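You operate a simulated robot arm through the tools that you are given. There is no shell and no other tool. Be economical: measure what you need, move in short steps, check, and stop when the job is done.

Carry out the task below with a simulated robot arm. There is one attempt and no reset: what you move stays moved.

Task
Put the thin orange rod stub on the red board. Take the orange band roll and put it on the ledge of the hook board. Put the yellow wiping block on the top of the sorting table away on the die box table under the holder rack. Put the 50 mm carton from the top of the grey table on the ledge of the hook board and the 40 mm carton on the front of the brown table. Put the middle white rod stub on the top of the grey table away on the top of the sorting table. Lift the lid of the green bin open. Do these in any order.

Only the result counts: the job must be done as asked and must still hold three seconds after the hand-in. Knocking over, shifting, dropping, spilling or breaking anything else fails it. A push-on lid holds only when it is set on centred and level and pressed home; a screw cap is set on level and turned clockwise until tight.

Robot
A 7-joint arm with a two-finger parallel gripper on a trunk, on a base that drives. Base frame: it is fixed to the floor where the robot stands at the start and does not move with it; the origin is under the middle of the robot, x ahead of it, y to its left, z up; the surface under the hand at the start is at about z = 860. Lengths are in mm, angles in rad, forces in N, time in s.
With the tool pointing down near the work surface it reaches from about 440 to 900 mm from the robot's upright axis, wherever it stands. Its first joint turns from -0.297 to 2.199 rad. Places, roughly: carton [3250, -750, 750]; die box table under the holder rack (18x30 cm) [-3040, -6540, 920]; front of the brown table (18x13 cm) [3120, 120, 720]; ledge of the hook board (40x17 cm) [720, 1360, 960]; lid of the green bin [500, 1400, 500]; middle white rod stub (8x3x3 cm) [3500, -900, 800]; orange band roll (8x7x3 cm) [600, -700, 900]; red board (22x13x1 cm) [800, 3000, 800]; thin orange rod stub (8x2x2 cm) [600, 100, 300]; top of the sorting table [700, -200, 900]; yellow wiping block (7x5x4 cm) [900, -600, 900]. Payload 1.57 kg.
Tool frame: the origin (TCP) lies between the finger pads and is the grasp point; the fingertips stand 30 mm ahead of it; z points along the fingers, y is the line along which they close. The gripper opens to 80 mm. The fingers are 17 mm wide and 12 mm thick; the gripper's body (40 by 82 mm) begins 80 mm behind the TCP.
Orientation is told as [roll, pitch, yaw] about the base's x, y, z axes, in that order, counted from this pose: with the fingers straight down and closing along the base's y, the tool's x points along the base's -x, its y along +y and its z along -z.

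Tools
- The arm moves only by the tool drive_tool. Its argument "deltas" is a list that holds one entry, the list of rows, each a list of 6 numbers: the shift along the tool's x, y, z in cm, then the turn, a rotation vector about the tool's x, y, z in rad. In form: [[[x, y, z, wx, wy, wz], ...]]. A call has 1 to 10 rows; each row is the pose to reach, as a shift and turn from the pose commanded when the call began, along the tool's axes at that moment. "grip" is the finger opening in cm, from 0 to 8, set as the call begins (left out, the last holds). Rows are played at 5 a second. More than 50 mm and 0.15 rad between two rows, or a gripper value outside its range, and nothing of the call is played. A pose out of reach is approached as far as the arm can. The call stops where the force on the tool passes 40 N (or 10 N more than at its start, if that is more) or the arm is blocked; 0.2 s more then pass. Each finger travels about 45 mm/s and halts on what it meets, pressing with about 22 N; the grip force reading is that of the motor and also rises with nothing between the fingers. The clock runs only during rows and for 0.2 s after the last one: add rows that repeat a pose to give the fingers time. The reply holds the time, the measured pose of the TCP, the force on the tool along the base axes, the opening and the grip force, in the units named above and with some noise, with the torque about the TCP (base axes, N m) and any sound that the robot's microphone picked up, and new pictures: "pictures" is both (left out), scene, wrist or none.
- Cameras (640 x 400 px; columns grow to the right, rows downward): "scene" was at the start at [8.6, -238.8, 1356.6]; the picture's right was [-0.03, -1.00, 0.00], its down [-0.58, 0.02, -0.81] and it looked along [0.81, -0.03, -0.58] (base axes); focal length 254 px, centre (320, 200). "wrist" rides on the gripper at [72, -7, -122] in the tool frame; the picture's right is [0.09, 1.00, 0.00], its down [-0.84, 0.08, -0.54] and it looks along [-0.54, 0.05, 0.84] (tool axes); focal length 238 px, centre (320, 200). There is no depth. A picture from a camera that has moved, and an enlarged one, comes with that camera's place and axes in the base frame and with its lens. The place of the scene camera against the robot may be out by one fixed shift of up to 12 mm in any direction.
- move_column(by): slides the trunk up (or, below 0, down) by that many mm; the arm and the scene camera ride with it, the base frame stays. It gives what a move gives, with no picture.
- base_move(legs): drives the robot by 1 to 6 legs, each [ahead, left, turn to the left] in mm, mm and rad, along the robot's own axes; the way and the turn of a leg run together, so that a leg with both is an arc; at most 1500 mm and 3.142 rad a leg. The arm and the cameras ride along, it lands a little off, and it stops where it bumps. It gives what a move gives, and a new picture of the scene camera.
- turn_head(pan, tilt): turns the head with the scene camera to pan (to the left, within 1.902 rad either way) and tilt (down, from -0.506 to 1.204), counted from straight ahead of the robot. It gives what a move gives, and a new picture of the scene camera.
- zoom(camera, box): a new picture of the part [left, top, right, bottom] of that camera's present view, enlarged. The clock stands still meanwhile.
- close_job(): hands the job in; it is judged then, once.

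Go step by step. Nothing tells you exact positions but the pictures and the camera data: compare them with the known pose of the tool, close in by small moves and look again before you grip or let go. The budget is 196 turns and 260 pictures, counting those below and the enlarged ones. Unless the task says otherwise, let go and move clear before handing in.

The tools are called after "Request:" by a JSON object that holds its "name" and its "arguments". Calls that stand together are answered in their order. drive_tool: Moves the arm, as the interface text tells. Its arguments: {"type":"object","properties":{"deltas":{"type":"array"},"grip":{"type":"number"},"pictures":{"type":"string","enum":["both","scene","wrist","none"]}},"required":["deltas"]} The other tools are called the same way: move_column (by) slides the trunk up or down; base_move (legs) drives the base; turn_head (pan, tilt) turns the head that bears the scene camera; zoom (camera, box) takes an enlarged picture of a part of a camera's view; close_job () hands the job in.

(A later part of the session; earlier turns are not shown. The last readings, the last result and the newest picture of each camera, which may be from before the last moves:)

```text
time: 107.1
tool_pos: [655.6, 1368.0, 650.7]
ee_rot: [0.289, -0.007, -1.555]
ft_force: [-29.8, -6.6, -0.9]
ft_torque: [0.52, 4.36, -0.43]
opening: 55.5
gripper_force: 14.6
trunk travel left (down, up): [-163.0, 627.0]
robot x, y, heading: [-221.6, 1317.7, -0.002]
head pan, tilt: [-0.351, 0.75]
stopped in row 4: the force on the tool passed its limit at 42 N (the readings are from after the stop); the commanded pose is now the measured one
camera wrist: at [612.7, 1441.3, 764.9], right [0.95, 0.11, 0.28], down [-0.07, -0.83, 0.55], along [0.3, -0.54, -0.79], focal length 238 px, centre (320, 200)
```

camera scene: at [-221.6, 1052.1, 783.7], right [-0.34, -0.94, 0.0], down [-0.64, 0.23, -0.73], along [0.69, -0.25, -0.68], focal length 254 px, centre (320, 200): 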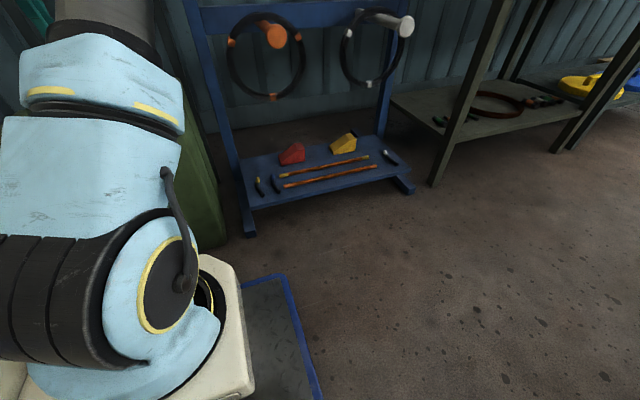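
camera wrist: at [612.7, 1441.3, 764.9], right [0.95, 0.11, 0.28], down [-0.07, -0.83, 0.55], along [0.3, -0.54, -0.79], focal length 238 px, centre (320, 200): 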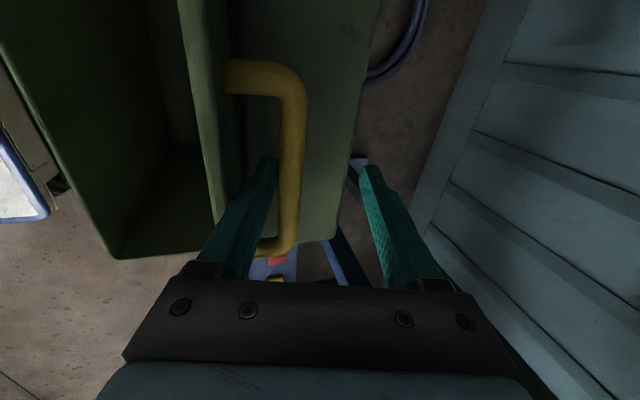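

Request:
{"name": "drive_tool", "arguments": {"deltas": [[[0, -0.3, 0, 0, 0, 0], [0, -0.6, 0, 0, 0, 0], [0, -0.9, 0, 0, 0, 0], [0, -1.2, 0, 0, 0, 0], [0, -1.5, 0, 0, 0, 0], [0, -1.5, 0, 0, 0, 0], [0, -1.5, 0, 0, 0, 0], [0, -1.5, 0, 0, 0, 0], [0, -1.5, 0, 0, 0, 0], [0, -1.5, 0, 0, 0, 0]]], "grip": 7.0, "pictures": "wrist"}}

```text
time: 109.3
tool_pos: [644.9, 1369.1, 648.7]
ee_rot: [0.3, -0.006, -1.556]
ft_force: [0.1, 0.6, -0.4]
ft_torque: [0.0, 0.04, 0.01]
opening: 70.1
gripper_force: 0.1
trunk travel left (down, up): [-163.0, 627.0]
robot x, y, heading: [-222.6, 1316.7, 0.003]
head pan, tilt: [-0.351, 0.75]
camera wrist: at [600.6, 1440.9, 761.8], right [0.95, 0.11, 0.29], down [-0.07, -0.83, 0.55], along [0.3, -0.54, -0.78], focal length 238 px, centre (320, 200)
```

wrist: 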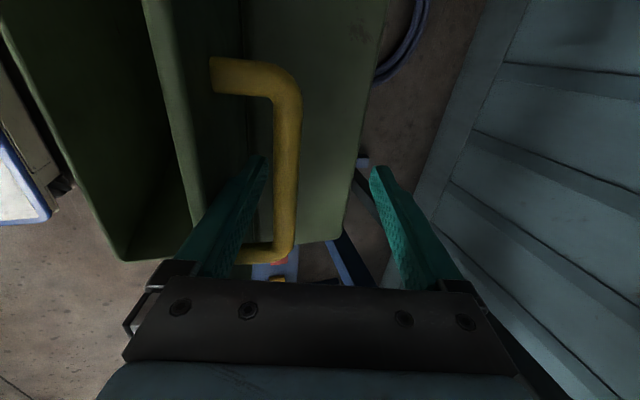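

I think the finger wedges between bar and lid because of its lean. I'll back down to ~65–70°, grip the bar firmly at the tips, and lean the tool sideways so it can stay parallel to the lid under the ledge.

Request:
{"name": "drive_tool", "arguments": {"deltas": [[[0, -1.5, -0.5, 0, 0, 0], [0, -3, -1.0, 0, 0, 0], [0, -4.5, -1.5, 0, 0, 0]]], "pictures": "none"}}

Request:
{"name": "drive_tool", "arguments": {"deltas": [[[0, 0, 0, 0, 0, 0], [0, 0, 0, 0, 0, 0], [0, 0, 0, 0, 0, 0], [0, 0, 0, 0, 0, 0], [0, 0, 0, 0, 0, 0]]], "grip": 0.5, "pictures": "wrist"}}

```text
time: 110.1
tool_pos: [596.1, 1366.5, 648.6]
ee_rot: [0.297, -0.007, -1.553]
ft_force: [-0.9, -0.7, -1.3]
ft_torque: [0.0, -0.02, -0.04]
opening: 71.2
gripper_force: 0.1
trunk travel left (down, up): [-163.0, 627.0]
robot x, y, heading: [-219.9, 1319.9, 0.002]
head pan, tilt: [-0.351, 0.75]
```

```text
time: 111.3
tool_pos: [595.3, 1366.2, 648.1]
ee_rot: [0.301, -0.007, -1.555]
ft_force: [-0.5, 0.1, -0.4]
ft_torque: [0.09, -0.02, -0.09]
opening: 15.5
gripper_force: 29.9
trunk travel left (down, up): [-163.0, 627.0]
robot x, y, heading: [-220.0, 1315.9, 0.002]
head pan, tilt: [-0.351, 0.75]
camera wrist: at [552.7, 1439.0, 761.9], right [0.95, 0.11, 0.29], down [-0.07, -0.83, 0.55], along [0.3, -0.54, -0.78], focal length 238 px, centre (320, 200)
```

wrist: 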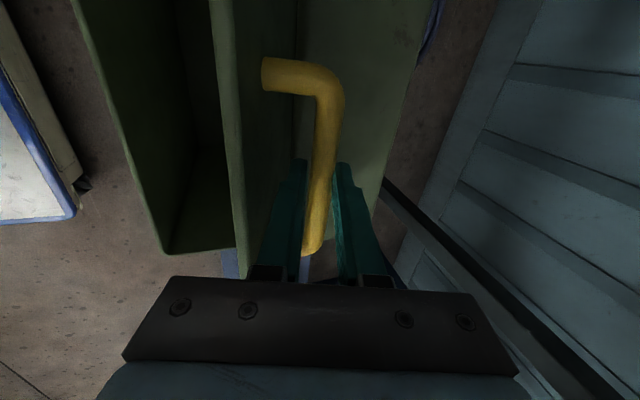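

Request:
{"name": "drive_tool", "arguments": {"deltas": [[[0, 0, 0, 0, 0.12, 0], [0, 0, 0.05, 0, 0.24, 0], [0, 0, 0.1, 0, 0.36, 0], [0, 0, 0.17, 0, 0.48, 0], [0, 0, 0.26, 0, 0.6, 0]]], "pictures": "wrist"}}

```text
time: 112.5
tool_pos: [597.4, 1368.5, 646.4]
ee_rot: [0.358, 0.564, -1.355]
ft_force: [0.3, 0.0, -2.7]
ft_torque: [-0.88, -0.05, -0.48]
opening: 15.8
gripper_force: 31.5
trunk travel left (down, up): [-163.0, 627.0]
robot x, y, heading: [-219.5, 1316.3, -0.002]
head pan, tilt: [-0.351, 0.75]
camera wrist: at [548.8, 1358.7, 778.2], right [0.93, 0.09, 0.34], down [0.1, -1.0, 0.0], along [0.34, 0.03, -0.94], focal length 238 px, centre (320, 200)
```

wrist: 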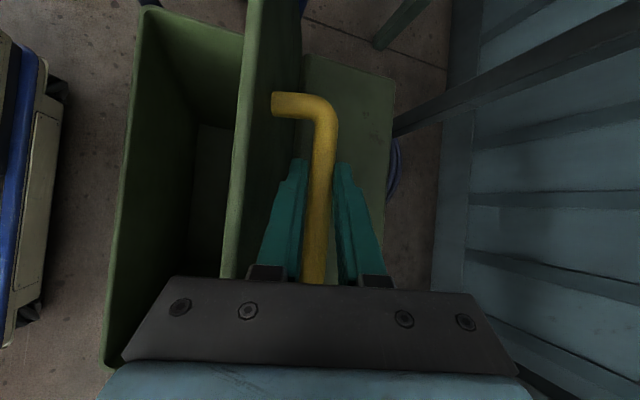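

Request:
{"name": "drive_tool", "arguments": {"deltas": [[[-0.19, 1.01, 0.23, 0.041, 0, 0.028], [-0.38, 2.02, 0.47, 0.083, 0.001, 0.056], [-0.63, 3.0, 0.8, 0.125, 0.001, 0.085], [-0.9, 3.94, 1.16, 0.166, 0.002, 0.113]]], "pictures": "wrist"}}

```text
time: 113.5
tool_pos: [639.4, 1367.7, 641.8]
ee_rot: [0.116, 0.591, -1.487]
ft_force: [-3.3, 1.0, -11.4]
ft_torque: [0.2, 0.03, -0.21]
opening: 15.7
gripper_force: 31.7
trunk travel left (down, up): [-163.0, 627.0]
robot x, y, heading: [-221.2, 1316.4, -0.002]
head pan, tilt: [-0.351, 0.75]
camera wrist: at [618.7, 1359.3, 781.3], right [0.98, 0.09, 0.15], down [0.1, -1.0, -0.01], along [0.15, 0.03, -0.99], focal length 238 px, centre (320, 200)
```

wrist: 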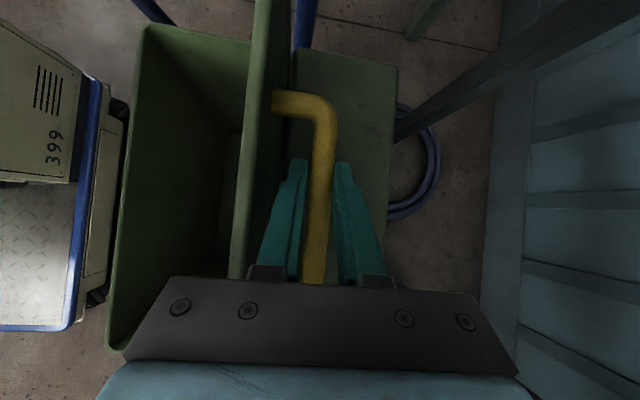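

Request:
{"name": "drive_tool", "arguments": {"deltas": [[[-0.27, 0.9, 0.36, 0.02, 0, 0.014], [-0.54, 1.8, 0.72, 0.042, 0, 0.028], [-0.75, 2.37, 1.0, 0.042, 0, 0.028], [-0.96, 2.93, 1.3, 0.042, 0, 0.028], [-1.2, 3.5, 1.63, 0.042, 0, 0.028], [-1.44, 4.04, 1.96, 0.042, 0, 0.028]]], "pictures": "wrist"}}

```text
time: 114.5
tool_pos: [664.8, 1367.6, 633.6]
ee_rot: [0.049, 0.593, -1.519]
ft_force: [-8.8, -1.3, 2.4]
ft_torque: [-0.23, 0.25, -0.47]
opening: 15.9
gripper_force: 31.3
trunk travel left (down, up): [-163.0, 627.0]
robot x, y, heading: [-225.2, 1314.7, -0.003]
head pan, tilt: [-0.351, 0.75]
stopped in row 4: the force on the tool passed its limit at 48 N (the readings are from after the stop); the commanded pose is now the measured one
camera wrist: at [651.3, 1359.4, 773.8], right [0.99, 0.1, 0.09], down [0.1, -0.99, -0.02], along [0.09, 0.03, -1.0], focal length 238 px, centre (320, 200)
```

wrist: 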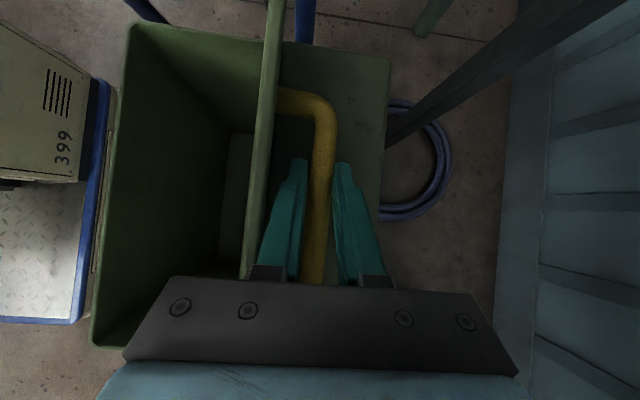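

The lid is now past vertical (~95°). I release gently and check that it stays.

Request:
{"name": "drive_tool", "arguments": {"deltas": [[[0, 0, 0, 0, 0, 0], [0, 0, 0, 0, 0, 0], [0, 0, 0, 0, 0, 0]]], "grip": 2.6, "pictures": "wrist"}}

Request:
{"name": "drive_tool", "arguments": {"deltas": [[[0, 0, -1.5, 0, 0, 0], [0, 0, -3, 0, 0, 0], [0, 0, -4.5, 0, 0, 0], [0, 0, -4.5, 0, 0, 0], [0, 0, -4.5, 0, 0, 0]]], "pictures": "wrist"}}

```text
time: 115.3
tool_pos: [663.0, 1367.5, 632.2]
ee_rot: [0.049, 0.593, -1.519]
ft_force: [1.0, 0.3, -0.5]
ft_torque: [-0.01, 0.05, 0.02]
opening: 25.4
gripper_force: 0.1
trunk travel left (down, up): [-163.0, 627.0]
robot x, y, heading: [-219.8, 1317.6, -0.002]
head pan, tilt: [-0.351, 0.75]
camera wrist: at [652.0, 1359.5, 772.7], right [0.99, 0.1, 0.09], down [0.1, -0.99, -0.02], along [0.09, 0.03, -1.0], focal length 238 px, centre (320, 200)
```

wrist: 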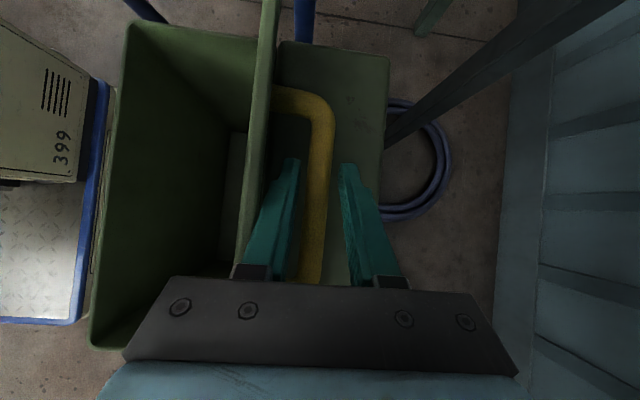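

```text
time: 116.5
tool_pos: [656.9, 1343.7, 669.2]
ee_rot: [0.048, 0.592, -1.517]
ft_force: [-0.1, 0.5, -0.4]
ft_torque: [0.0, -0.01, 0.0]
opening: 25.9
gripper_force: 0.0
out of reach, approached as far as the arm can: row 3, 4, 5
trunk travel left (down, up): [-163.0, 627.0]
robot x, y, heading: [-221.9, 1314.1, 0.002]
head pan, tilt: [-0.351, 0.75]
camera wrist: at [644.3, 1335.4, 809.3], right [0.99, 0.1, 0.09], down [0.1, -0.99, -0.02], along [0.09, 0.03, -1.0], focal length 238 px, centre (320, 200)
```

wrist: 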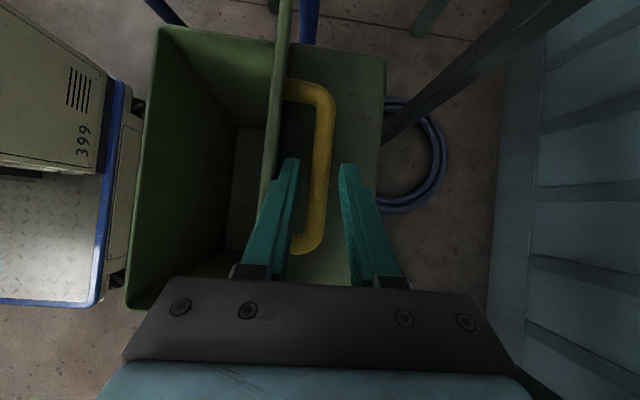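

Request:
{"name": "drive_tool", "arguments": {"deltas": [[[0, 0, 0, 0, 0.1, 0], [0, 0, 0, 0, 0.2, 0], [0, 0, 0, 0, 0.3, 0]]], "pictures": "none"}}

Request:
{"name": "move_column", "arguments": {"by": 20}}

Request:
{"name": "move_column", "arguments": {"by": 18}}

Request:
{"name": "zoom", "arguments": {"camera": "wrist", "box": [0, 0, 640, 400]}}

```text
time: 117.3
tool_pos: [657.0, 1343.8, 671.7]
ee_rot: [0.07, 0.895, -1.493]
ft_force: [3.7, -1.6, 17.1]
ft_torque: [-0.21, 0.4, 0.06]
opening: 22.5
gripper_force: 0.1
trunk travel left (down, up): [-163.0, 627.0]
robot x, y, heading: [-222.7, 1318.9, -0.002]
head pan, tilt: [-0.351, 0.75]
```

```text
time: 118.0
tool_pos: [656.7, 1343.6, 687.5]
ee_rot: [0.066, 0.893, -1.496]
ft_force: [-0.5, 0.2, -0.6]
ft_torque: [0.01, 0.01, -0.02]
opening: 25.9
gripper_force: 0.0
trunk travel left (down, up): [-183.0, 607.0]
robot x, y, heading: [-220.5, 1314.8, -0.002]
head pan, tilt: [-0.351, 0.75]
```

```text
time: 118.6
tool_pos: [656.5, 1343.6, 707.1]
ee_rot: [0.066, 0.894, -1.494]
ft_force: [-0.2, -0.6, 0.5]
ft_torque: [-0.01, 0.03, -0.02]
opening: 25.7
gripper_force: 0.2
trunk travel left (down, up): [-201.0, 589.0]
robot x, y, heading: [-220.3, 1312.8, -0.005]
head pan, tilt: [-0.351, 0.75]
```

```text
1.00 times, centred on (320, 200) of wrist (not enlarged: the box is as wide or as high as the picture)
camera zoom: at [646.0, 1293.6, 838.6], right [0.99, 0.08, 0.11], down [0.11, -0.94, -0.31], along [0.08, 0.32, -0.94], focal length 238 px, centre (320, 200)
```

zoom: 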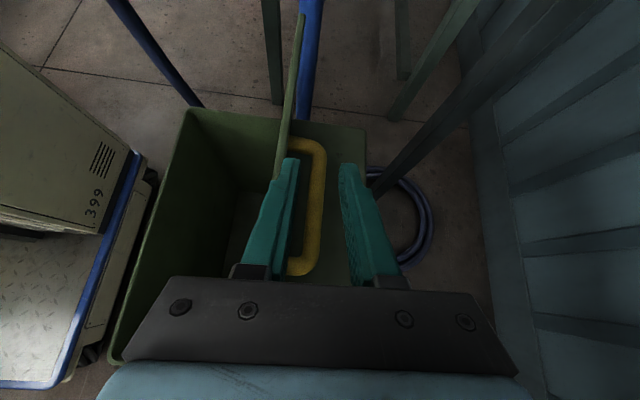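

Request:
{"name": "move_column", "arguments": {"by": 12}}

Request:
{"name": "drive_tool", "arguments": {"deltas": [[[0, -2, 0, 0, 0, 0], [0, -4, 0, 0, 0, 0], [0, -7, 0, 0, 0, 0], [0, -10, 0, 0, 0, 0], [0, -14, 0, 0, 0, 0]]], "pictures": "wrist"}}

```text
time: 119.2
tool_pos: [657.2, 1343.1, 718.5]
ee_rot: [0.066, 0.893, -1.494]
ft_force: [-0.4, -0.6, 0.5]
ft_torque: [-0.02, -0.02, 0.0]
opening: 25.8
gripper_force: 0.0
trunk travel left (down, up): [-213.0, 577.0]
robot x, y, heading: [-222.6, 1317.8, 0.004]
head pan, tilt: [-0.351, 0.75]
```

```text
time: 120.4
tool_pos: [516.7, 1339.5, 713.6]
ee_rot: [0.064, 0.894, -1.494]
ft_force: [0.3, -0.2, 0.3]
ft_torque: [-0.01, -0.02, 0.0]
opening: 26.1
gripper_force: 0.1
trunk travel left (down, up): [-213.0, 577.0]
robot x, y, heading: [-221.3, 1314.7, 0.001]
head pan, tilt: [-0.351, 0.75]
camera wrist: at [505.9, 1289.5, 844.6], right [0.99, 0.08, 0.11], down [0.11, -0.94, -0.31], along [0.08, 0.32, -0.94], focal length 238 px, centre (320, 200)
```

wrist: 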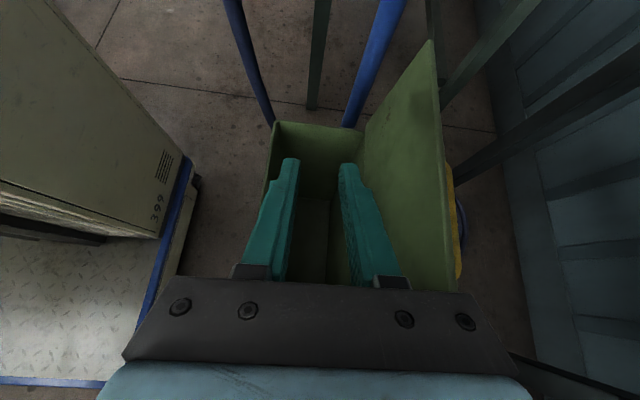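

Lid stands open. Now I retract, raise the column, and bring the tool back to pointing down with yaw 0.

Request:
{"name": "base_move", "arguments": {"legs": [[-110, 0, 0]]}}

Request:
{"name": "move_column", "arguments": {"by": 390}}

Request:
{"name": "drive_tool", "arguments": {"deltas": [[[0, 0, 0, 0, -0.15, 0], [0, 0, 0, 0, -0.3, 0], [0, 0, 0, 0, -0.45, 0], [0, 0, 0, 0, -0.6, 0], [0, 0, 0, 0, -0.75, 0], [0, 0, 0, 0, -0.89, 0]]], "grip": 8, "pictures": "none"}}

Request:
{"name": "drive_tool", "arguments": {"deltas": [[[0, 0, 0, 0, 0, -0.15], [0, 0, 0, 0, 0, -0.3], [0, 0, 0, 0, 0, -0.45], [0, 0, 0, 0, 0, -0.6], [0, 0, 0, 0, 0, -0.75], [0, 0, 0, 0, 0, -0.9], [0, 0, 0, 0, 0, -1.05], [0, 0, 0, 0, 0, -1.2], [0, 0, 0, 0, 0, -1.35], [0, 0, 0, 0, 0, -1.5]]], "pictures": "none"}}

```text
time: 121.6
tool_pos: [406.6, 1337.9, 712.9]
ee_rot: [0.064, 0.894, -1.495]
ft_force: [0.9, -0.9, 0.5]
ft_torque: [-0.02, 0.0, 0.0]
opening: 26.0
gripper_force: 0.1
trunk travel left (down, up): [-213.0, 577.0]
robot x, y, heading: [-333.8, 1317.1, -0.004]
head pan, tilt: [-0.351, 0.75]
camera scene: at [-333.0, 1051.8, 833.7], right [-0.34, -0.94, 0.0], down [-0.64, 0.23, -0.73], along [0.69, -0.25, -0.68], focal length 254 px, centre (320, 200)
```

scene: 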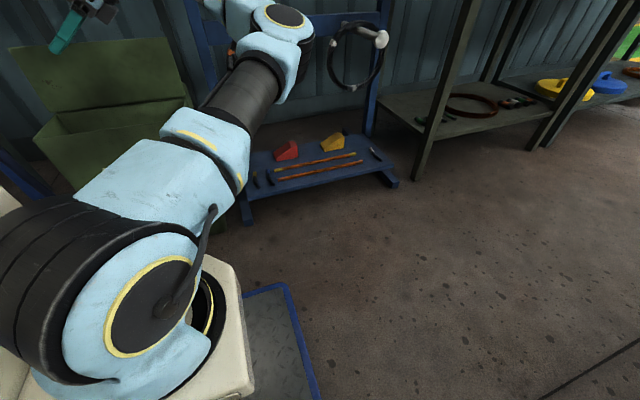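

```text
time: 125.3
tool_pos: [408.4, 1338.8, 1104.3]
ee_rot: [0.064, 0.893, -1.496]
ft_force: [0.0, 0.0, -0.4]
ft_torque: [0.02, 0.02, 0.03]
opening: 25.9
gripper_force: 0.1
trunk travel left (down, up): [-603.0, 187.0]
robot x, y, heading: [-330.9, 1316.1, 0.002]
head pan, tilt: [-0.351, 0.75]
```

```text
time: 126.7
tool_pos: [407.2, 1337.4, 1103.6]
ee_rot: [0.042, 0.004, -1.548]
ft_force: [0.2, -0.6, -0.4]
ft_torque: [0.08, 0.02, 0.02]
opening: 79.9
gripper_force: 0.1
trunk travel left (down, up): [-603.0, 187.0]
robot x, y, heading: [-329.8, 1315.9, 0.002]
head pan, tilt: [-0.351, 0.75]
```

```text
time: 128.9
tool_pos: [407.8, 1339.0, 1104.3]
ee_rot: [0.006, -0.042, -0.043]
ft_force: [-0.3, 0.6, -0.1]
ft_torque: [0.02, -0.01, -0.01]
opening: 80.3
gripper_force: 0.1
trunk travel left (down, up): [-603.0, 187.0]
robot x, y, heading: [-332.6, 1317.0, 0.001]
head pan, tilt: [-0.351, 0.75]
```

Next the thin orange stub on the sorting table's lower shelf. I drive right and look at it.

Request:
{"name": "base_move", "arguments": {"legs": [[60, 0, 0], [0, -1000, 0]]}}

Request:
{"name": "turn_head", "arguments": {"pan": -0.15, "tilt": 0.85}}

Request:
{"name": "zoom", "arguments": {"camera": "scene", "box": [240, 60, 480, 210]}}

```text
time: 134.6
tool_pos: [470.3, 355.5, 1104.4]
ee_rot: [0.008, -0.04, -0.037]
ft_force: [0.1, 0.4, -0.8]
ft_torque: [0.0, 0.03, 0.0]
opening: 79.8
gripper_force: 0.0
trunk travel left (down, up): [-603.0, 187.0]
robot x, y, heading: [-268.5, 326.8, 0.002]
head pan, tilt: [-0.351, 0.75]
camera scene: at [-267.5, 63.3, 1223.7], right [-0.34, -0.94, 0.0], down [-0.64, 0.23, -0.73], along [0.69, -0.25, -0.68], focal length 254 px, centre (320, 200)
```

scene: 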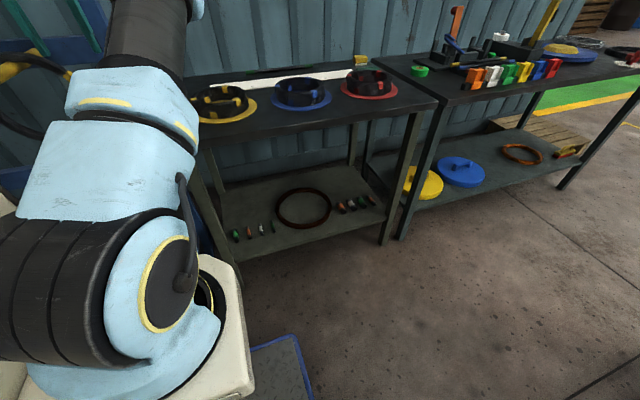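

```text
time: 135.4
tool_pos: [472.0, 355.4, 1103.9]
ee_rot: [0.007, -0.041, -0.039]
ft_force: [0.9, 0.1, 0.2]
ft_torque: [0.01, 0.02, -0.01]
opening: 80.0
gripper_force: 0.1
trunk travel left (down, up): [-603.0, 187.0]
robot x, y, heading: [-268.0, 326.6, 0.004]
head pan, tilt: [-0.15, 0.85]
camera scene: at [-268.2, 80.0, 1215.7], right [-0.14, -0.99, 0.0], down [-0.74, 0.11, -0.66], along [0.65, -0.09, -0.75], focal length 254 px, centre (320, 200)
```

scene: 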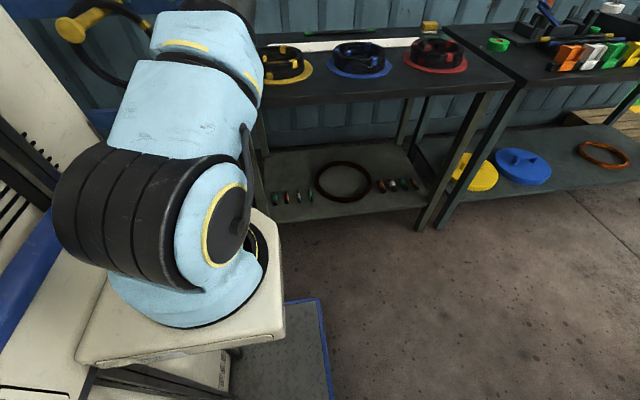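

```text
2.67 times, centred on (360, 135) of scene
camera zoom: at [-268.2, 80.0, 1215.7], right [-0.14, -0.99, 0.0], down [-0.74, 0.11, -0.66], along [0.65, -0.09, -0.75], focal length 678 px, centre (213, 373)
```

zoom: 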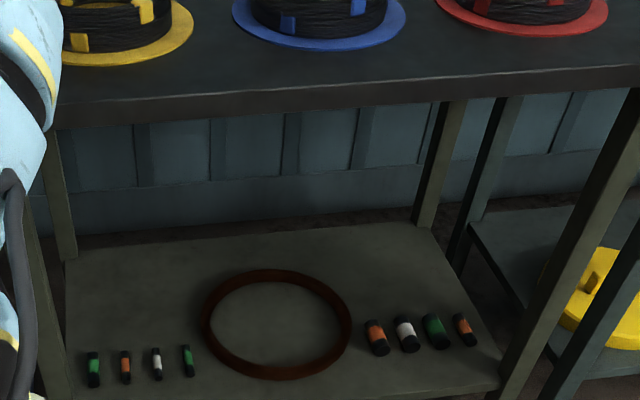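

The thin orange stub is second in the left group, about (558, 126, 310), lying along x. I shift right, retract the tool, and lower the column in front of the table.

Request:
{"name": "drive_tool", "arguments": {"deltas": [[[4, 0, 0, 0, 0, 0], [8, 0, 0, 0, 0, 0], [12, 0, 0, 0, 0, 0], [15, 0, 0, 0, 0, -0.035]]], "grip": 4, "pictures": "none"}}

Request:
{"name": "base_move", "arguments": {"legs": [[0, -160, 0]]}}

Request:
{"name": "move_column", "arguments": {"by": -400}}

Request:
{"name": "move_column", "arguments": {"by": -190}}

Request:
{"name": "drive_tool", "arguments": {"deltas": [[[0, 0, 0, 0, 0.14, 0], [0, 0, 0, 0, 0.28, 0], [0, 0, 0, 0, 0.42, 0]]], "pictures": "both"}}

```text
time: 136.4
tool_pos: [320.8, 362.7, 1097.8]
ee_rot: [0.007, -0.042, -0.004]
ft_force: [0.3, -0.4, 0.2]
ft_torque: [0.01, 0.02, 0.0]
opening: 40.2
gripper_force: 0.0
trunk travel left (down, up): [-603.0, 187.0]
robot x, y, heading: [-266.1, 327.7, 0.01]
head pan, tilt: [-0.15, 0.85]
```

```text
time: 137.8
tool_pos: [323.6, 202.2, 1097.4]
ee_rot: [0.007, -0.04, -0.003]
ft_force: [0.4, -0.1, -0.3]
ft_torque: [-0.02, -0.01, 0.0]
opening: 40.2
gripper_force: 0.0
trunk travel left (down, up): [-603.0, 187.0]
robot x, y, heading: [-267.7, 167.0, 0.01]
head pan, tilt: [-0.15, 0.85]
camera scene: at [-266.6, -81.1, 1215.7], right [-0.14, -0.99, 0.0], down [-0.74, 0.11, -0.66], along [0.65, -0.09, -0.75], focal length 254 px, centre (320, 200)
```

scene: 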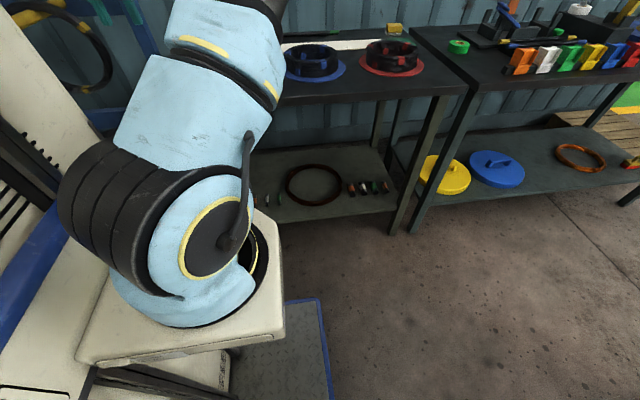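

```text
time: 141.6
tool_pos: [324.0, 202.3, 698.1]
ee_rot: [0.008, -0.04, -0.002]
ft_force: [1.0, 1.2, 0.4]
ft_torque: [-0.01, -0.04, -0.02]
opening: 39.9
gripper_force: 0.0
trunk travel left (down, up): [-203.0, 587.0]
robot x, y, heading: [-268.0, 166.8, 0.009]
head pan, tilt: [-0.15, 0.85]
```

```text
time: 143.7
tool_pos: [324.1, 202.2, 508.4]
ee_rot: [0.007, -0.041, -0.002]
ft_force: [-0.5, 0.5, -0.9]
ft_torque: [0.02, 0.02, 0.02]
opening: 40.0
gripper_force: 0.1
trunk travel left (down, up): [-13.0, 777.0]
robot x, y, heading: [-266.2, 163.7, 0.01]
head pan, tilt: [-0.15, 0.85]
```

```text
time: 144.5
tool_pos: [322.9, 200.7, 508.6]
ee_rot: [0.007, 0.38, 0.0]
ft_force: [0.4, -0.6, -1.0]
ft_torque: [0.0, 0.01, 0.02]
opening: 40.0
gripper_force: 0.0
trunk travel left (down, up): [-13.0, 777.0]
robot x, y, heading: [-266.6, 166.4, 0.011]
head pan, tilt: [-0.15, 0.85]
camera scene: at [-266.7, -81.0, 625.8], right [-0.14, -0.99, 0.0], down [-0.74, 0.11, -0.66], along [0.65, -0.09, -0.75], focal length 254 px, centre (320, 200)
camera wrist: at [301.3, 194.0, 648.1], right [-0.08, 1.0, 0.04], down [0.98, 0.07, 0.19], along [0.19, 0.06, -0.98], focal length 238 px, centre (320, 200)
```

scene: 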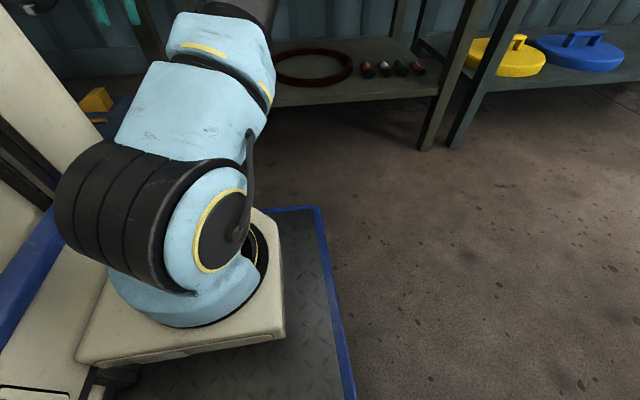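
wrist: 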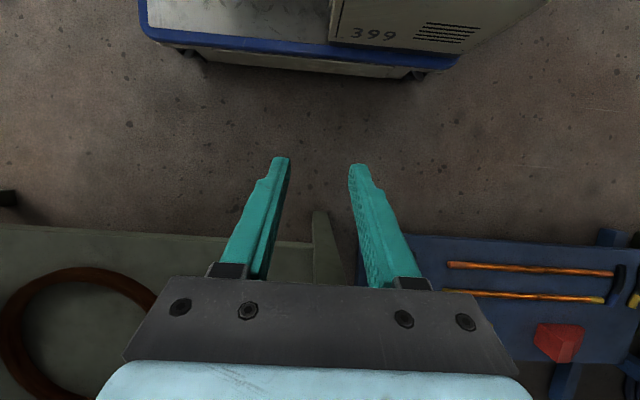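

Wrong tilt direction; I reverse it so the fingers point forward-down.

Request:
{"name": "drive_tool", "arguments": {"deltas": [[[0, 0, 0, 0, -0.15, 0], [0, 0, 0, 0, -0.3, 0], [0, 0, 0, 0, -0.45, 0], [0, 0, 0, 0, -0.6, 0], [0, 0, 0, 0, -0.75, 0], [0, 0, 0, 0, -0.88, 0]]], "pictures": "wrist"}}

```text
time: 145.9
tool_pos: [323.2, 200.9, 508.3]
ee_rot: [0.007, -0.503, -0.005]
ft_force: [0.1, 0.6, 0.6]
ft_torque: [-0.03, 0.0, -0.02]
opening: 40.1
gripper_force: 0.0
trunk travel left (down, up): [-13.0, 777.0]
robot x, y, heading: [-266.8, 164.9, 0.01]
head pan, tilt: [-0.15, 0.85]
camera wrist: at [201.2, 195.0, 580.1], right [-0.08, 1.0, -0.04], down [0.47, 0.07, 0.88], along [0.88, 0.05, -0.48], focal length 238 px, centre (320, 200)
```

wrist: 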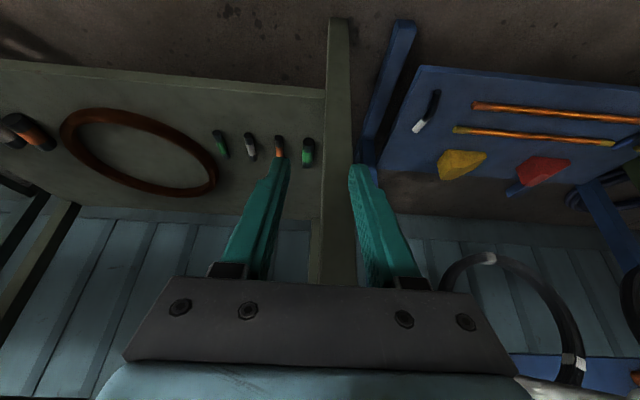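

Request:
{"name": "drive_tool", "arguments": {"deltas": [[[0, -4.5, 0, 0, 0, 0], [-1.5, -6.1, 3.3, 0, 0, 0], [-3, -6.1, 6.6, 0, 0, 0], [-4.5, -6.1, 10, 0, 0, 0], [-6, -6.1, 13.3, 0, 0, 0]]], "pictures": "wrist"}}

```text
time: 147.1
tool_pos: [439.9, 142.2, 420.7]
ee_rot: [0.007, -0.5, -0.007]
ft_force: [0.3, 0.2, -0.5]
ft_torque: [0.01, 0.02, -0.03]
opening: 39.9
gripper_force: 0.0
trunk travel left (down, up): [-13.0, 777.0]
robot x, y, heading: [-262.5, 167.8, 0.008]
head pan, tilt: [-0.15, 0.85]
camera wrist: at [318.6, 135.0, 492.6], right [-0.08, 1.0, -0.04], down [0.47, 0.07, 0.88], along [0.88, 0.05, -0.48], focal length 238 px, centre (320, 200)
```

wrist: 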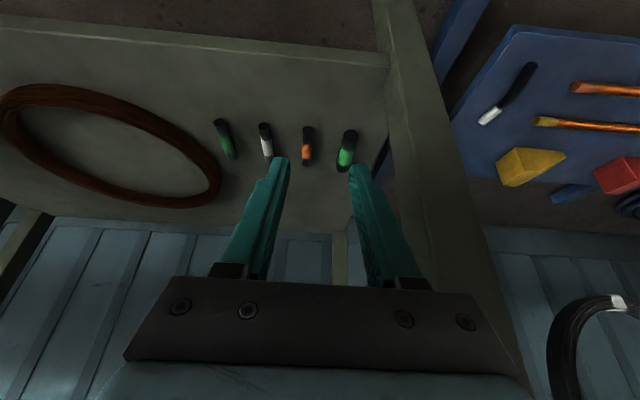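

Request:
{"name": "drive_tool", "arguments": {"deltas": [[[-1.5, -1.4, 4, 0, 0, 0], [-3, -1.4, 8, 0, 0, 0], [-4.6, -1.4, 12, 0, 0, 0], [-6.1, -1.4, 15.9, 0, 0, 0]]], "pictures": "wrist"}}

```text
time: 148.1
tool_pos: [569.8, 129.3, 309.3]
ee_rot: [0.006, -0.502, -0.005]
ft_force: [0.0, 0.1, 0.6]
ft_torque: [0.01, -0.01, 0.03]
opening: 40.0
gripper_force: 0.0
trunk travel left (down, up): [-13.0, 777.0]
robot x, y, heading: [-270.3, 168.1, 0.008]
head pan, tilt: [-0.15, 0.85]
camera wrist: at [448.2, 122.4, 380.9], right [-0.08, 1.0, -0.04], down [0.47, 0.07, 0.88], along [0.88, 0.05, -0.48], focal length 238 px, centre (320, 200)
```

wrist: 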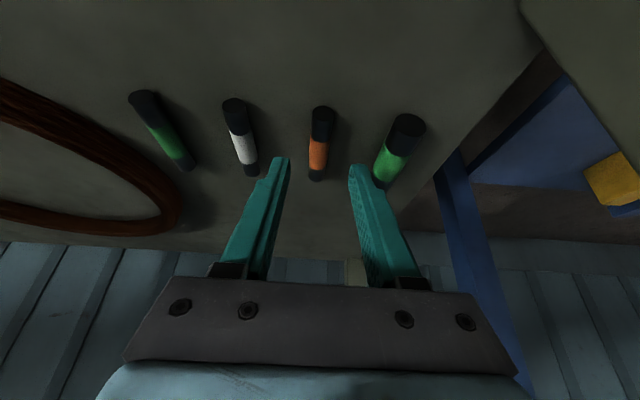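

Request:
{"name": "drive_tool", "arguments": {"deltas": [[[-0.5, -0.1, 3, 0, 0, 0], [-0.8, -0.1, 4.8, 0, 0, 0]]], "pictures": "wrist"}}

```text
time: 148.7
tool_pos: [599.6, 130.3, 274.4]
ee_rot: [0.006, -0.504, -0.007]
ft_force: [-25.4, -1.5, 29.4]
ft_torque: [-0.69, 0.57, -0.64]
opening: 40.9
gripper_force: 0.1
trunk travel left (down, up): [-13.0, 777.0]
robot x, y, heading: [-272.9, 166.7, 0.014]
head pan, tilt: [-0.15, 0.85]
camera wrist: at [477.2, 122.7, 347.0], right [-0.08, 1.0, -0.04], down [0.47, 0.07, 0.88], along [0.88, 0.05, -0.48], focal length 238 px, centre (320, 200)
```

wrist: 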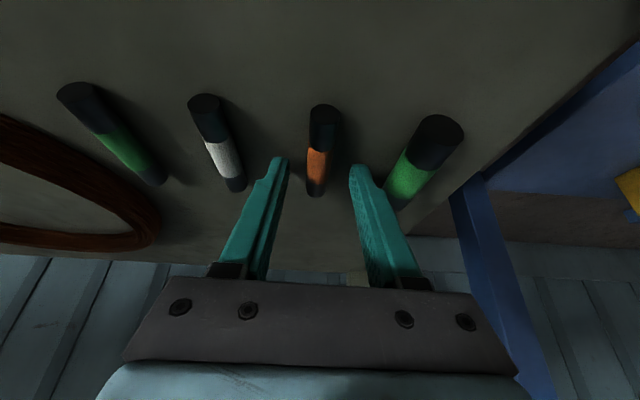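

Request:
{"name": "drive_tool", "arguments": {"deltas": [[[0, -0.2, -0.4, 0, 0, 0], [0, -0.2, -0.5, 0, 0, 0]]], "pictures": "none"}}

Request:
{"name": "drive_tool", "arguments": {"deltas": [[[0, 0, 0, 0, 0, 0], [0, 0, 0, 0, 0, 0], [0, 0, 0, 0, 0, 0]]], "grip": 1, "pictures": "wrist"}}

```text
time: 149.3
tool_pos: [597.7, 125.8, 276.4]
ee_rot: [0.007, -0.501, -0.005]
ft_force: [5.4, 4.9, 7.8]
ft_torque: [-0.01, -0.22, 0.14]
opening: 35.6
gripper_force: 0.0
trunk travel left (down, up): [-13.0, 777.0]
robot x, y, heading: [-263.7, 165.2, 0.009]
head pan, tilt: [-0.15, 0.85]
```

```text
time: 150.1
tool_pos: [597.6, 125.9, 275.5]
ee_rot: [0.009, -0.499, -0.006]
ft_force: [1.0, -0.6, 2.1]
ft_torque: [0.04, 0.04, -0.01]
opening: 15.1
gripper_force: 2.9
trunk travel left (down, up): [-13.0, 777.0]
robot x, y, heading: [-264.9, 168.1, 0.007]
head pan, tilt: [-0.15, 0.85]
camera wrist: at [475.3, 119.6, 347.5], right [-0.08, 1.0, -0.04], down [0.47, 0.07, 0.88], along [0.88, 0.05, -0.48], focal length 238 px, centre (320, 200)
```

wrist: 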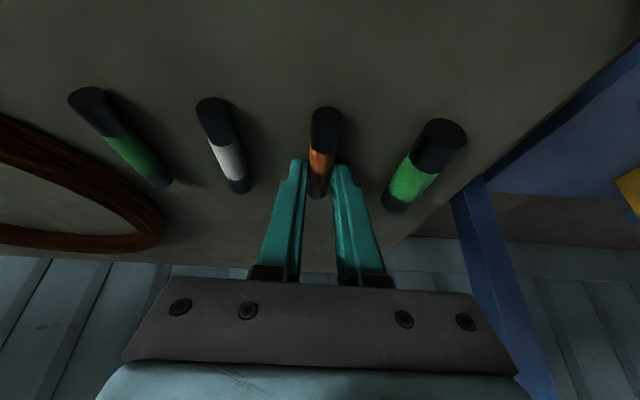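

Request:
{"name": "drive_tool", "arguments": {"deltas": [[[0, 0, 0, 0, 0, 0], [0, 0, 0, 0, 0, 0]]], "grip": 0.5, "pictures": "none"}}

Request:
{"name": "zoom", "arguments": {"camera": "wrist", "box": [240, 80, 400, 300]}}

```text
time: 150.7
tool_pos: [596.6, 126.3, 275.3]
ee_rot: [0.01, -0.5, -0.004]
ft_force: [0.1, 2.1, 2.9]
ft_torque: [0.04, 0.12, -0.04]
opening: 14.8
gripper_force: 21.6
trunk travel left (down, up): [-13.0, 777.0]
robot x, y, heading: [-266.9, 169.4, 0.009]
head pan, tilt: [-0.15, 0.85]
```

```text
1.82 times, centred on (320, 190) of wrist
camera zoom: at [475.4, 119.6, 347.5], right [-0.08, 1.0, -0.04], down [0.47, 0.07, 0.88], along [0.88, 0.05, -0.48], focal length 433 px, centre (320, 218)
```

zoom: 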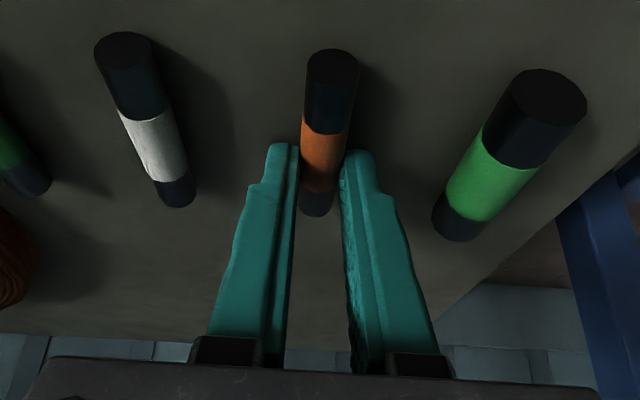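

Request:
{"name": "drive_tool", "arguments": {"deltas": [[[-0.9, 0, -1.7, 0, 0, 0], [-1.9, 0, -3.5, 0, 0, 0], [0.3, 0, -7.7, 0, 0, 0], [2.5, 0, -11.9, 0, 0, 0], [4.6, 0, -16.1, 0, 0, 0], [6.8, 0, -20.3, 0, 0, 0]]], "pictures": "wrist"}}

```text
time: 152.1
tool_pos: [440.8, 124.0, 419.4]
ee_rot: [0.007, -0.5, -0.005]
ft_force: [-0.2, -0.4, -0.1]
ft_torque: [-0.01, 0.03, -0.02]
opening: 14.5
gripper_force: 21.6
trunk travel left (down, up): [-13.0, 777.0]
robot x, y, heading: [-268.3, 165.6, 0.015]
head pan, tilt: [-0.15, 0.85]
camera wrist: at [318.0, 117.6, 492.7], right [-0.08, 1.0, -0.04], down [0.47, 0.07, 0.88], along [0.88, 0.05, -0.48], focal length 238 px, centre (320, 200)
```

wrist: 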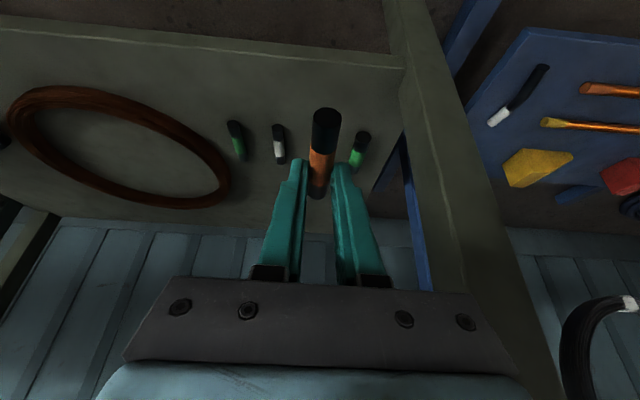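

Stub held. I retreat from under the table, raise the column, and drive toward the red board.

Request:
{"name": "drive_tool", "arguments": {"deltas": [[[1.5, 0, -3.3, 0, 0, 0], [3, 0, -6.6, 0, 0, 0], [4.5, 0, -9.9, 0, 0, 0], [6, 0, -13.3, 0, 0, 0]]], "pictures": "none"}}

Request:
{"name": "move_column", "arguments": {"by": 400}}

Request:
{"name": "move_column", "arguments": {"by": 190}}

Request:
{"name": "base_move", "arguments": {"legs": [[40, 0, 0], [0, 420, 0], [0, 0, 0.75], [0, 0, 0.78]]}}

Request:
{"name": "turn_head", "arguments": {"pan": -0.35, "tilt": 0.25}}

```text
time: 153.1
tool_pos: [324.8, 125.4, 510.0]
ee_rot: [0.008, -0.499, -0.005]
ft_force: [-1.1, -0.1, -1.0]
ft_torque: [-0.04, 0.03, 0.01]
opening: 14.8
gripper_force: 22.4
trunk travel left (down, up): [-13.0, 777.0]
robot x, y, heading: [-265.6, 164.9, 0.008]
head pan, tilt: [-0.15, 0.85]
```

```text
time: 156.9
tool_pos: [326.1, 125.5, 909.1]
ee_rot: [0.005, -0.5, -0.005]
ft_force: [0.0, 0.4, -0.7]
ft_torque: [0.01, 0.0, -0.02]
opening: 14.3
gripper_force: 21.9
trunk travel left (down, up): [-413.0, 377.0]
robot x, y, heading: [-267.8, 169.8, 0.011]
head pan, tilt: [-0.15, 0.85]
```

```text
time: 159.0
tool_pos: [326.0, 124.2, 1099.8]
ee_rot: [0.006, -0.502, -0.005]
ft_force: [-0.1, 0.8, -0.6]
ft_torque: [0.02, 0.01, 0.01]
opening: 14.5
gripper_force: 22.0
trunk travel left (down, up): [-603.0, 187.0]
robot x, y, heading: [-265.9, 165.1, 0.008]
head pan, tilt: [-0.15, 0.85]
```

```text
time: 166.1
tool_pos: [-168.0, 1171.8, 1100.4]
ee_rot: [0.007, -0.5, 1.529]
ft_force: [0.1, -0.1, -0.9]
ft_torque: [0.02, 0.0, 0.0]
opening: 14.6
gripper_force: 21.9
trunk travel left (down, up): [-603.0, 187.0]
robot x, y, heading: [-232.6, 584.9, 1.547]
head pan, tilt: [-0.15, 0.85]
camera scene: at [11.5, 566.3, 1215.7], right [0.98, -0.18, 0.0], down [-0.13, -0.74, -0.66], along [0.12, 0.65, -0.75], focal length 254 px, centre (320, 200)
```

scene: 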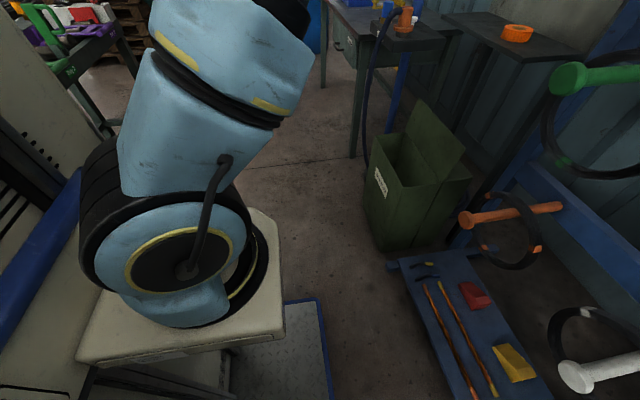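

```text
time: 167.1
tool_pos: [-167.6, 1172.5, 1100.9]
ee_rot: [0.006, -0.5, 1.53]
ft_force: [0.4, -0.5, -0.8]
ft_torque: [0.01, -0.03, -0.03]
opening: 14.3
gripper_force: 21.8
trunk travel left (down, up): [-603.0, 187.0]
robot x, y, heading: [-231.7, 581.1, 1.538]
head pan, tilt: [-0.351, 0.25]
camera scene: at [32.2, 576.2, 1268.7], right [0.93, -0.37, 0.0], down [-0.09, -0.23, -0.97], along [0.36, 0.9, -0.25], focal length 254 px, centre (320, 200)
```

scene: 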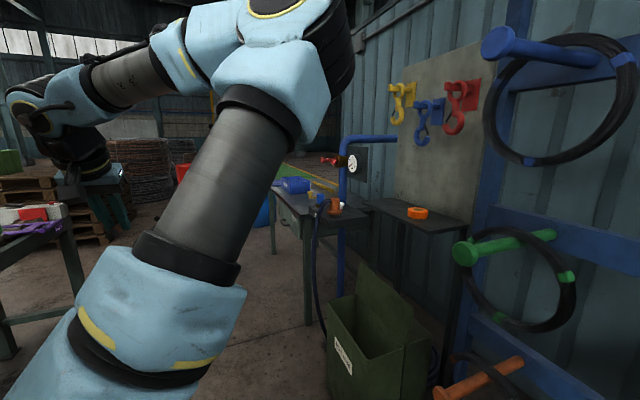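

Request:
{"name": "base_move", "arguments": {"legs": [[1400, 0, 0]]}}

Request:
{"name": "turn_head", "arguments": {"pan": -0.75, "tilt": 0.45}}

```text
time: 174.1
tool_pos: [-143.3, 2588.9, 1100.0]
ee_rot: [0.007, -0.5, 1.539]
ft_force: [-0.3, 0.0, -1.2]
ft_torque: [-0.01, -0.02, -0.02]
opening: 14.7
gripper_force: 21.8
trunk travel left (down, up): [-603.0, 187.0]
robot x, y, heading: [-198.5, 1995.9, 1.554]
head pan, tilt: [-0.351, 0.25]
camera scene: at [64.0, 1994.9, 1268.8], right [0.93, -0.36, 0.0], down [-0.09, -0.23, -0.97], along [0.35, 0.9, -0.25], focal length 254 px, centre (320, 200)
```

scene: 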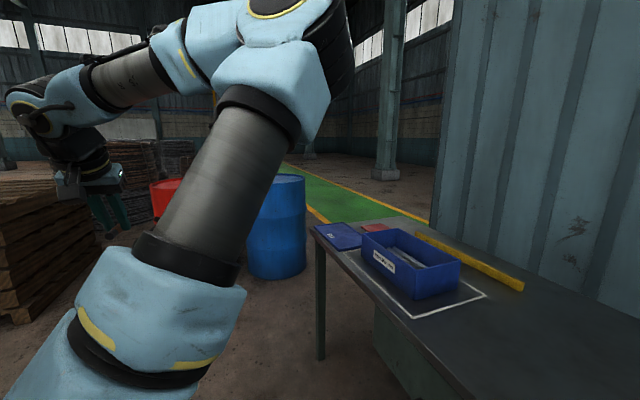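

```text
time: 175.0
tool_pos: [-142.5, 2590.4, 1099.3]
ee_rot: [0.006, -0.502, 1.54]
ft_force: [0.3, -0.1, -1.1]
ft_torque: [-0.01, -0.04, -0.02]
opening: 14.8
gripper_force: 21.9
trunk travel left (down, up): [-603.0, 187.0]
robot x, y, heading: [-199.1, 2002.8, 1.553]
head pan, tilt: [-0.75, 0.45]
camera scene: at [94.2, 1973.9, 1250.2], right [0.72, -0.69, 0.0], down [-0.3, -0.31, -0.9], along [0.62, 0.65, -0.43], focal length 254 px, centre (320, 200)
```

scene: 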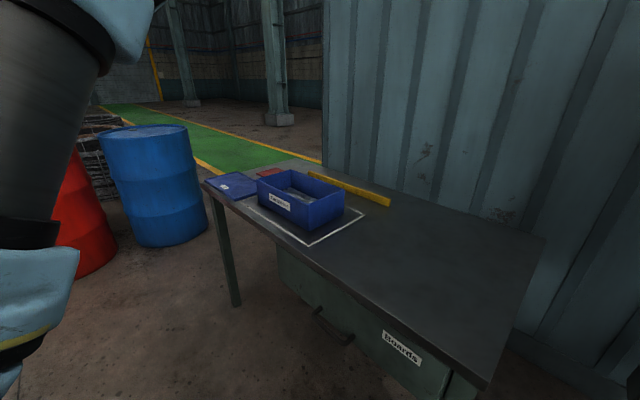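

The red board lies at about (765, 3050) on the table behind the blue box. I drive up and face it.

Request:
{"name": "base_move", "arguments": {"legs": [[980, 0, 0], [0, 0, -0.78], [0, 0, -0.77], [150, 0, 0]]}}

Request:
{"name": "turn_head", "arguments": {"pan": 0.1, "tilt": 0.55}}

```text
time: 185.1
tool_pos: [560.7, 2956.7, 1100.1]
ee_rot: [0.007, -0.499, 0.027]
ft_force: [0.0, 0.1, -1.2]
ft_torque: [0.02, 0.0, -0.04]
opening: 14.3
gripper_force: 22.1
trunk travel left (down, up): [-603.0, 187.0]
robot x, y, heading: [-32.6, 2977.5, 0.043]
head pan, tilt: [-0.75, 0.45]
camera scene: at [-32.6, 2680.1, 1250.2], right [-0.65, -0.76, 0.0], down [-0.33, 0.28, -0.9], along [0.68, -0.59, -0.44], focal length 254 px, centre (320, 200)
```

scene: 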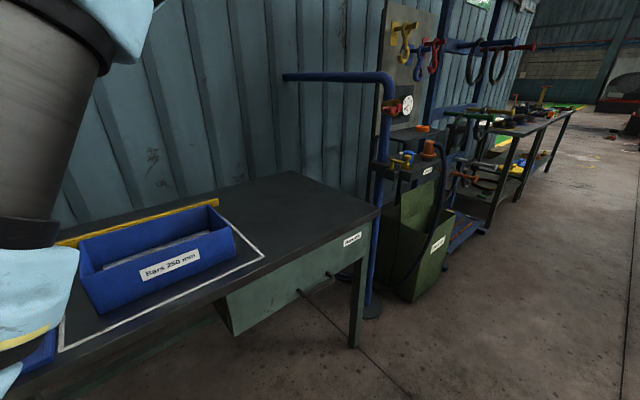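

```text
time: 186.2
tool_pos: [560.7, 2956.8, 1101.1]
ee_rot: [0.006, -0.5, 0.026]
ft_force: [0.6, -1.0, -0.8]
ft_torque: [0.02, 0.02, 0.01]
opening: 14.5
gripper_force: 22.4
trunk travel left (down, up): [-603.0, 187.0]
robot x, y, heading: [-30.4, 2979.8, 0.043]
head pan, tilt: [0.099, 0.55]
camera scene: at [-13.4, 2752.5, 1241.1], right [0.14, -0.99, 0.0], down [-0.52, -0.07, -0.85], along [0.84, 0.12, -0.52], focal length 254 px, centre (320, 200)
```

scene: 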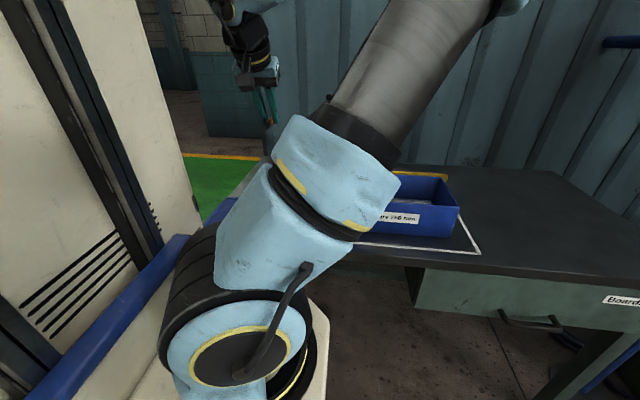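

Request:
{"name": "zoom", "arguments": {"camera": "wrist", "box": [0, 0, 640, 400]}}

```text
1.00 times, centred on (320, 200) of wrist (not enlarged: the box is as wide or as high as the picture)
camera zoom: at [439.0, 2946.0, 1171.6], right [-0.11, 0.99, -0.04], down [0.47, 0.09, 0.88], along [0.87, 0.08, -0.48], focal length 238 px, centre (320, 200)
```

zoom: 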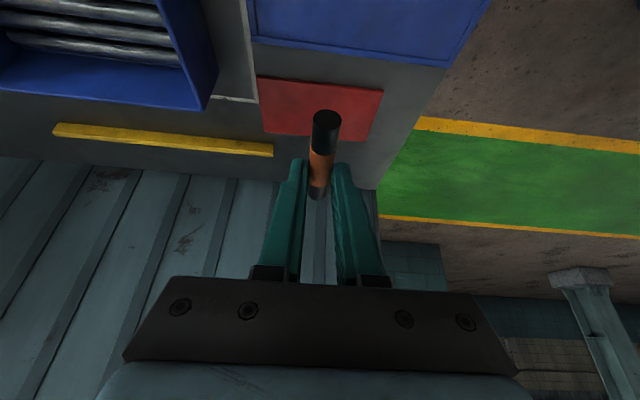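

Request:
{"name": "drive_tool", "arguments": {"deltas": [[[-2.3, 0, 3, 0, 0, 0], [-4.6, 0, 6, 0, 0, 0], [-5.7, 0.1, 10.2, 0, 0, 0], [-5.7, 0.1, 14.6, 0, 0, 0], [-5.7, 0.1, 19, 0, 0, 0], [-5.7, 0.1, 23.5, 0, 0, 0]]], "pictures": "wrist"}}

```text
time: 187.6
tool_pos: [723.1, 2963.3, 920.6]
ee_rot: [0.006, -0.501, 0.027]
ft_force: [0.0, 0.1, -1.1]
ft_torque: [-0.05, 0.0, -0.05]
opening: 14.4
gripper_force: 21.8
trunk travel left (down, up): [-603.0, 187.0]
robot x, y, heading: [-28.9, 2977.3, 0.04]
head pan, tilt: [0.099, 0.55]
camera wrist: at [601.0, 2952.4, 991.8], right [-0.11, 0.99, -0.04], down [0.47, 0.09, 0.88], along [0.88, 0.08, -0.48], focal length 238 px, centre (320, 200)
```

wrist: 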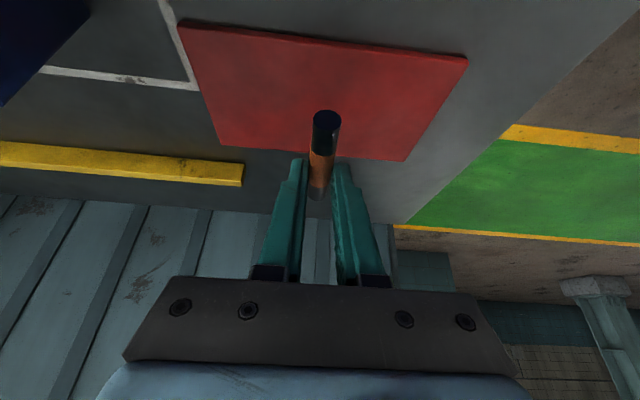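

Request:
{"name": "drive_tool", "arguments": {"deltas": [[[0.5, -0.1, 4, 0, 0, 0], [1.7, -0.3, 8.3, 0, 0, 0]]], "pictures": "wrist"}}

Request:
{"name": "drive_tool", "arguments": {"deltas": [[[0.1, 0, 0.18, 0, 0, 0], [0.2, 0, 0.35, 0, 0, 0], [0.3, 0, 0.5, 0, 0, 0]]], "pictures": "none"}}

```text
time: 188.2
tool_pos: [749.3, 2960.2, 838.7]
ee_rot: [0.009, -0.501, 0.026]
ft_force: [-1.2, 0.1, 5.3]
ft_torque: [-0.03, -0.02, 0.0]
opening: 14.4
gripper_force: 22.3
trunk travel left (down, up): [-603.0, 187.0]
robot x, y, heading: [-33.2, 2977.5, 0.038]
head pan, tilt: [0.099, 0.55]
camera wrist: at [627.4, 2950.5, 911.1], right [-0.11, 0.99, -0.04], down [0.47, 0.09, 0.88], along [0.88, 0.08, -0.48], focal length 238 px, centre (320, 200)
```

wrist: 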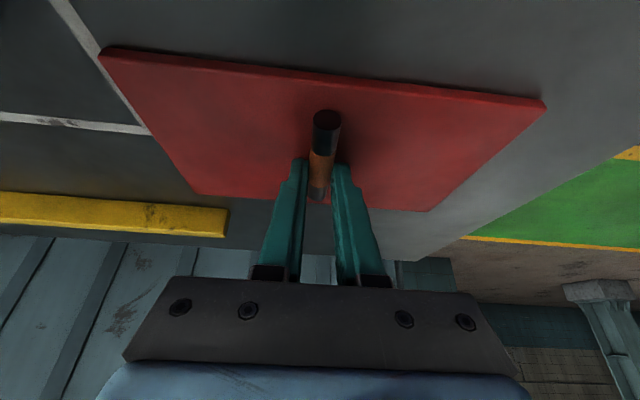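

```text
time: 189.0
tool_pos: [750.8, 2961.8, 839.4]
ee_rot: [0.006, -0.509, 0.028]
ft_force: [-1.8, -0.3, 17.2]
ft_torque: [-0.11, 0.33, 0.02]
opening: 14.6
gripper_force: 22.1
trunk travel left (down, up): [-603.0, 187.0]
robot x, y, heading: [-34.1, 2980.0, 0.036]
head pan, tilt: [0.099, 0.55]
stopped in row 3: the force on the tool passed its limit at 43 N (the readings are from after the stop); the commanded pose is now the measured one
```

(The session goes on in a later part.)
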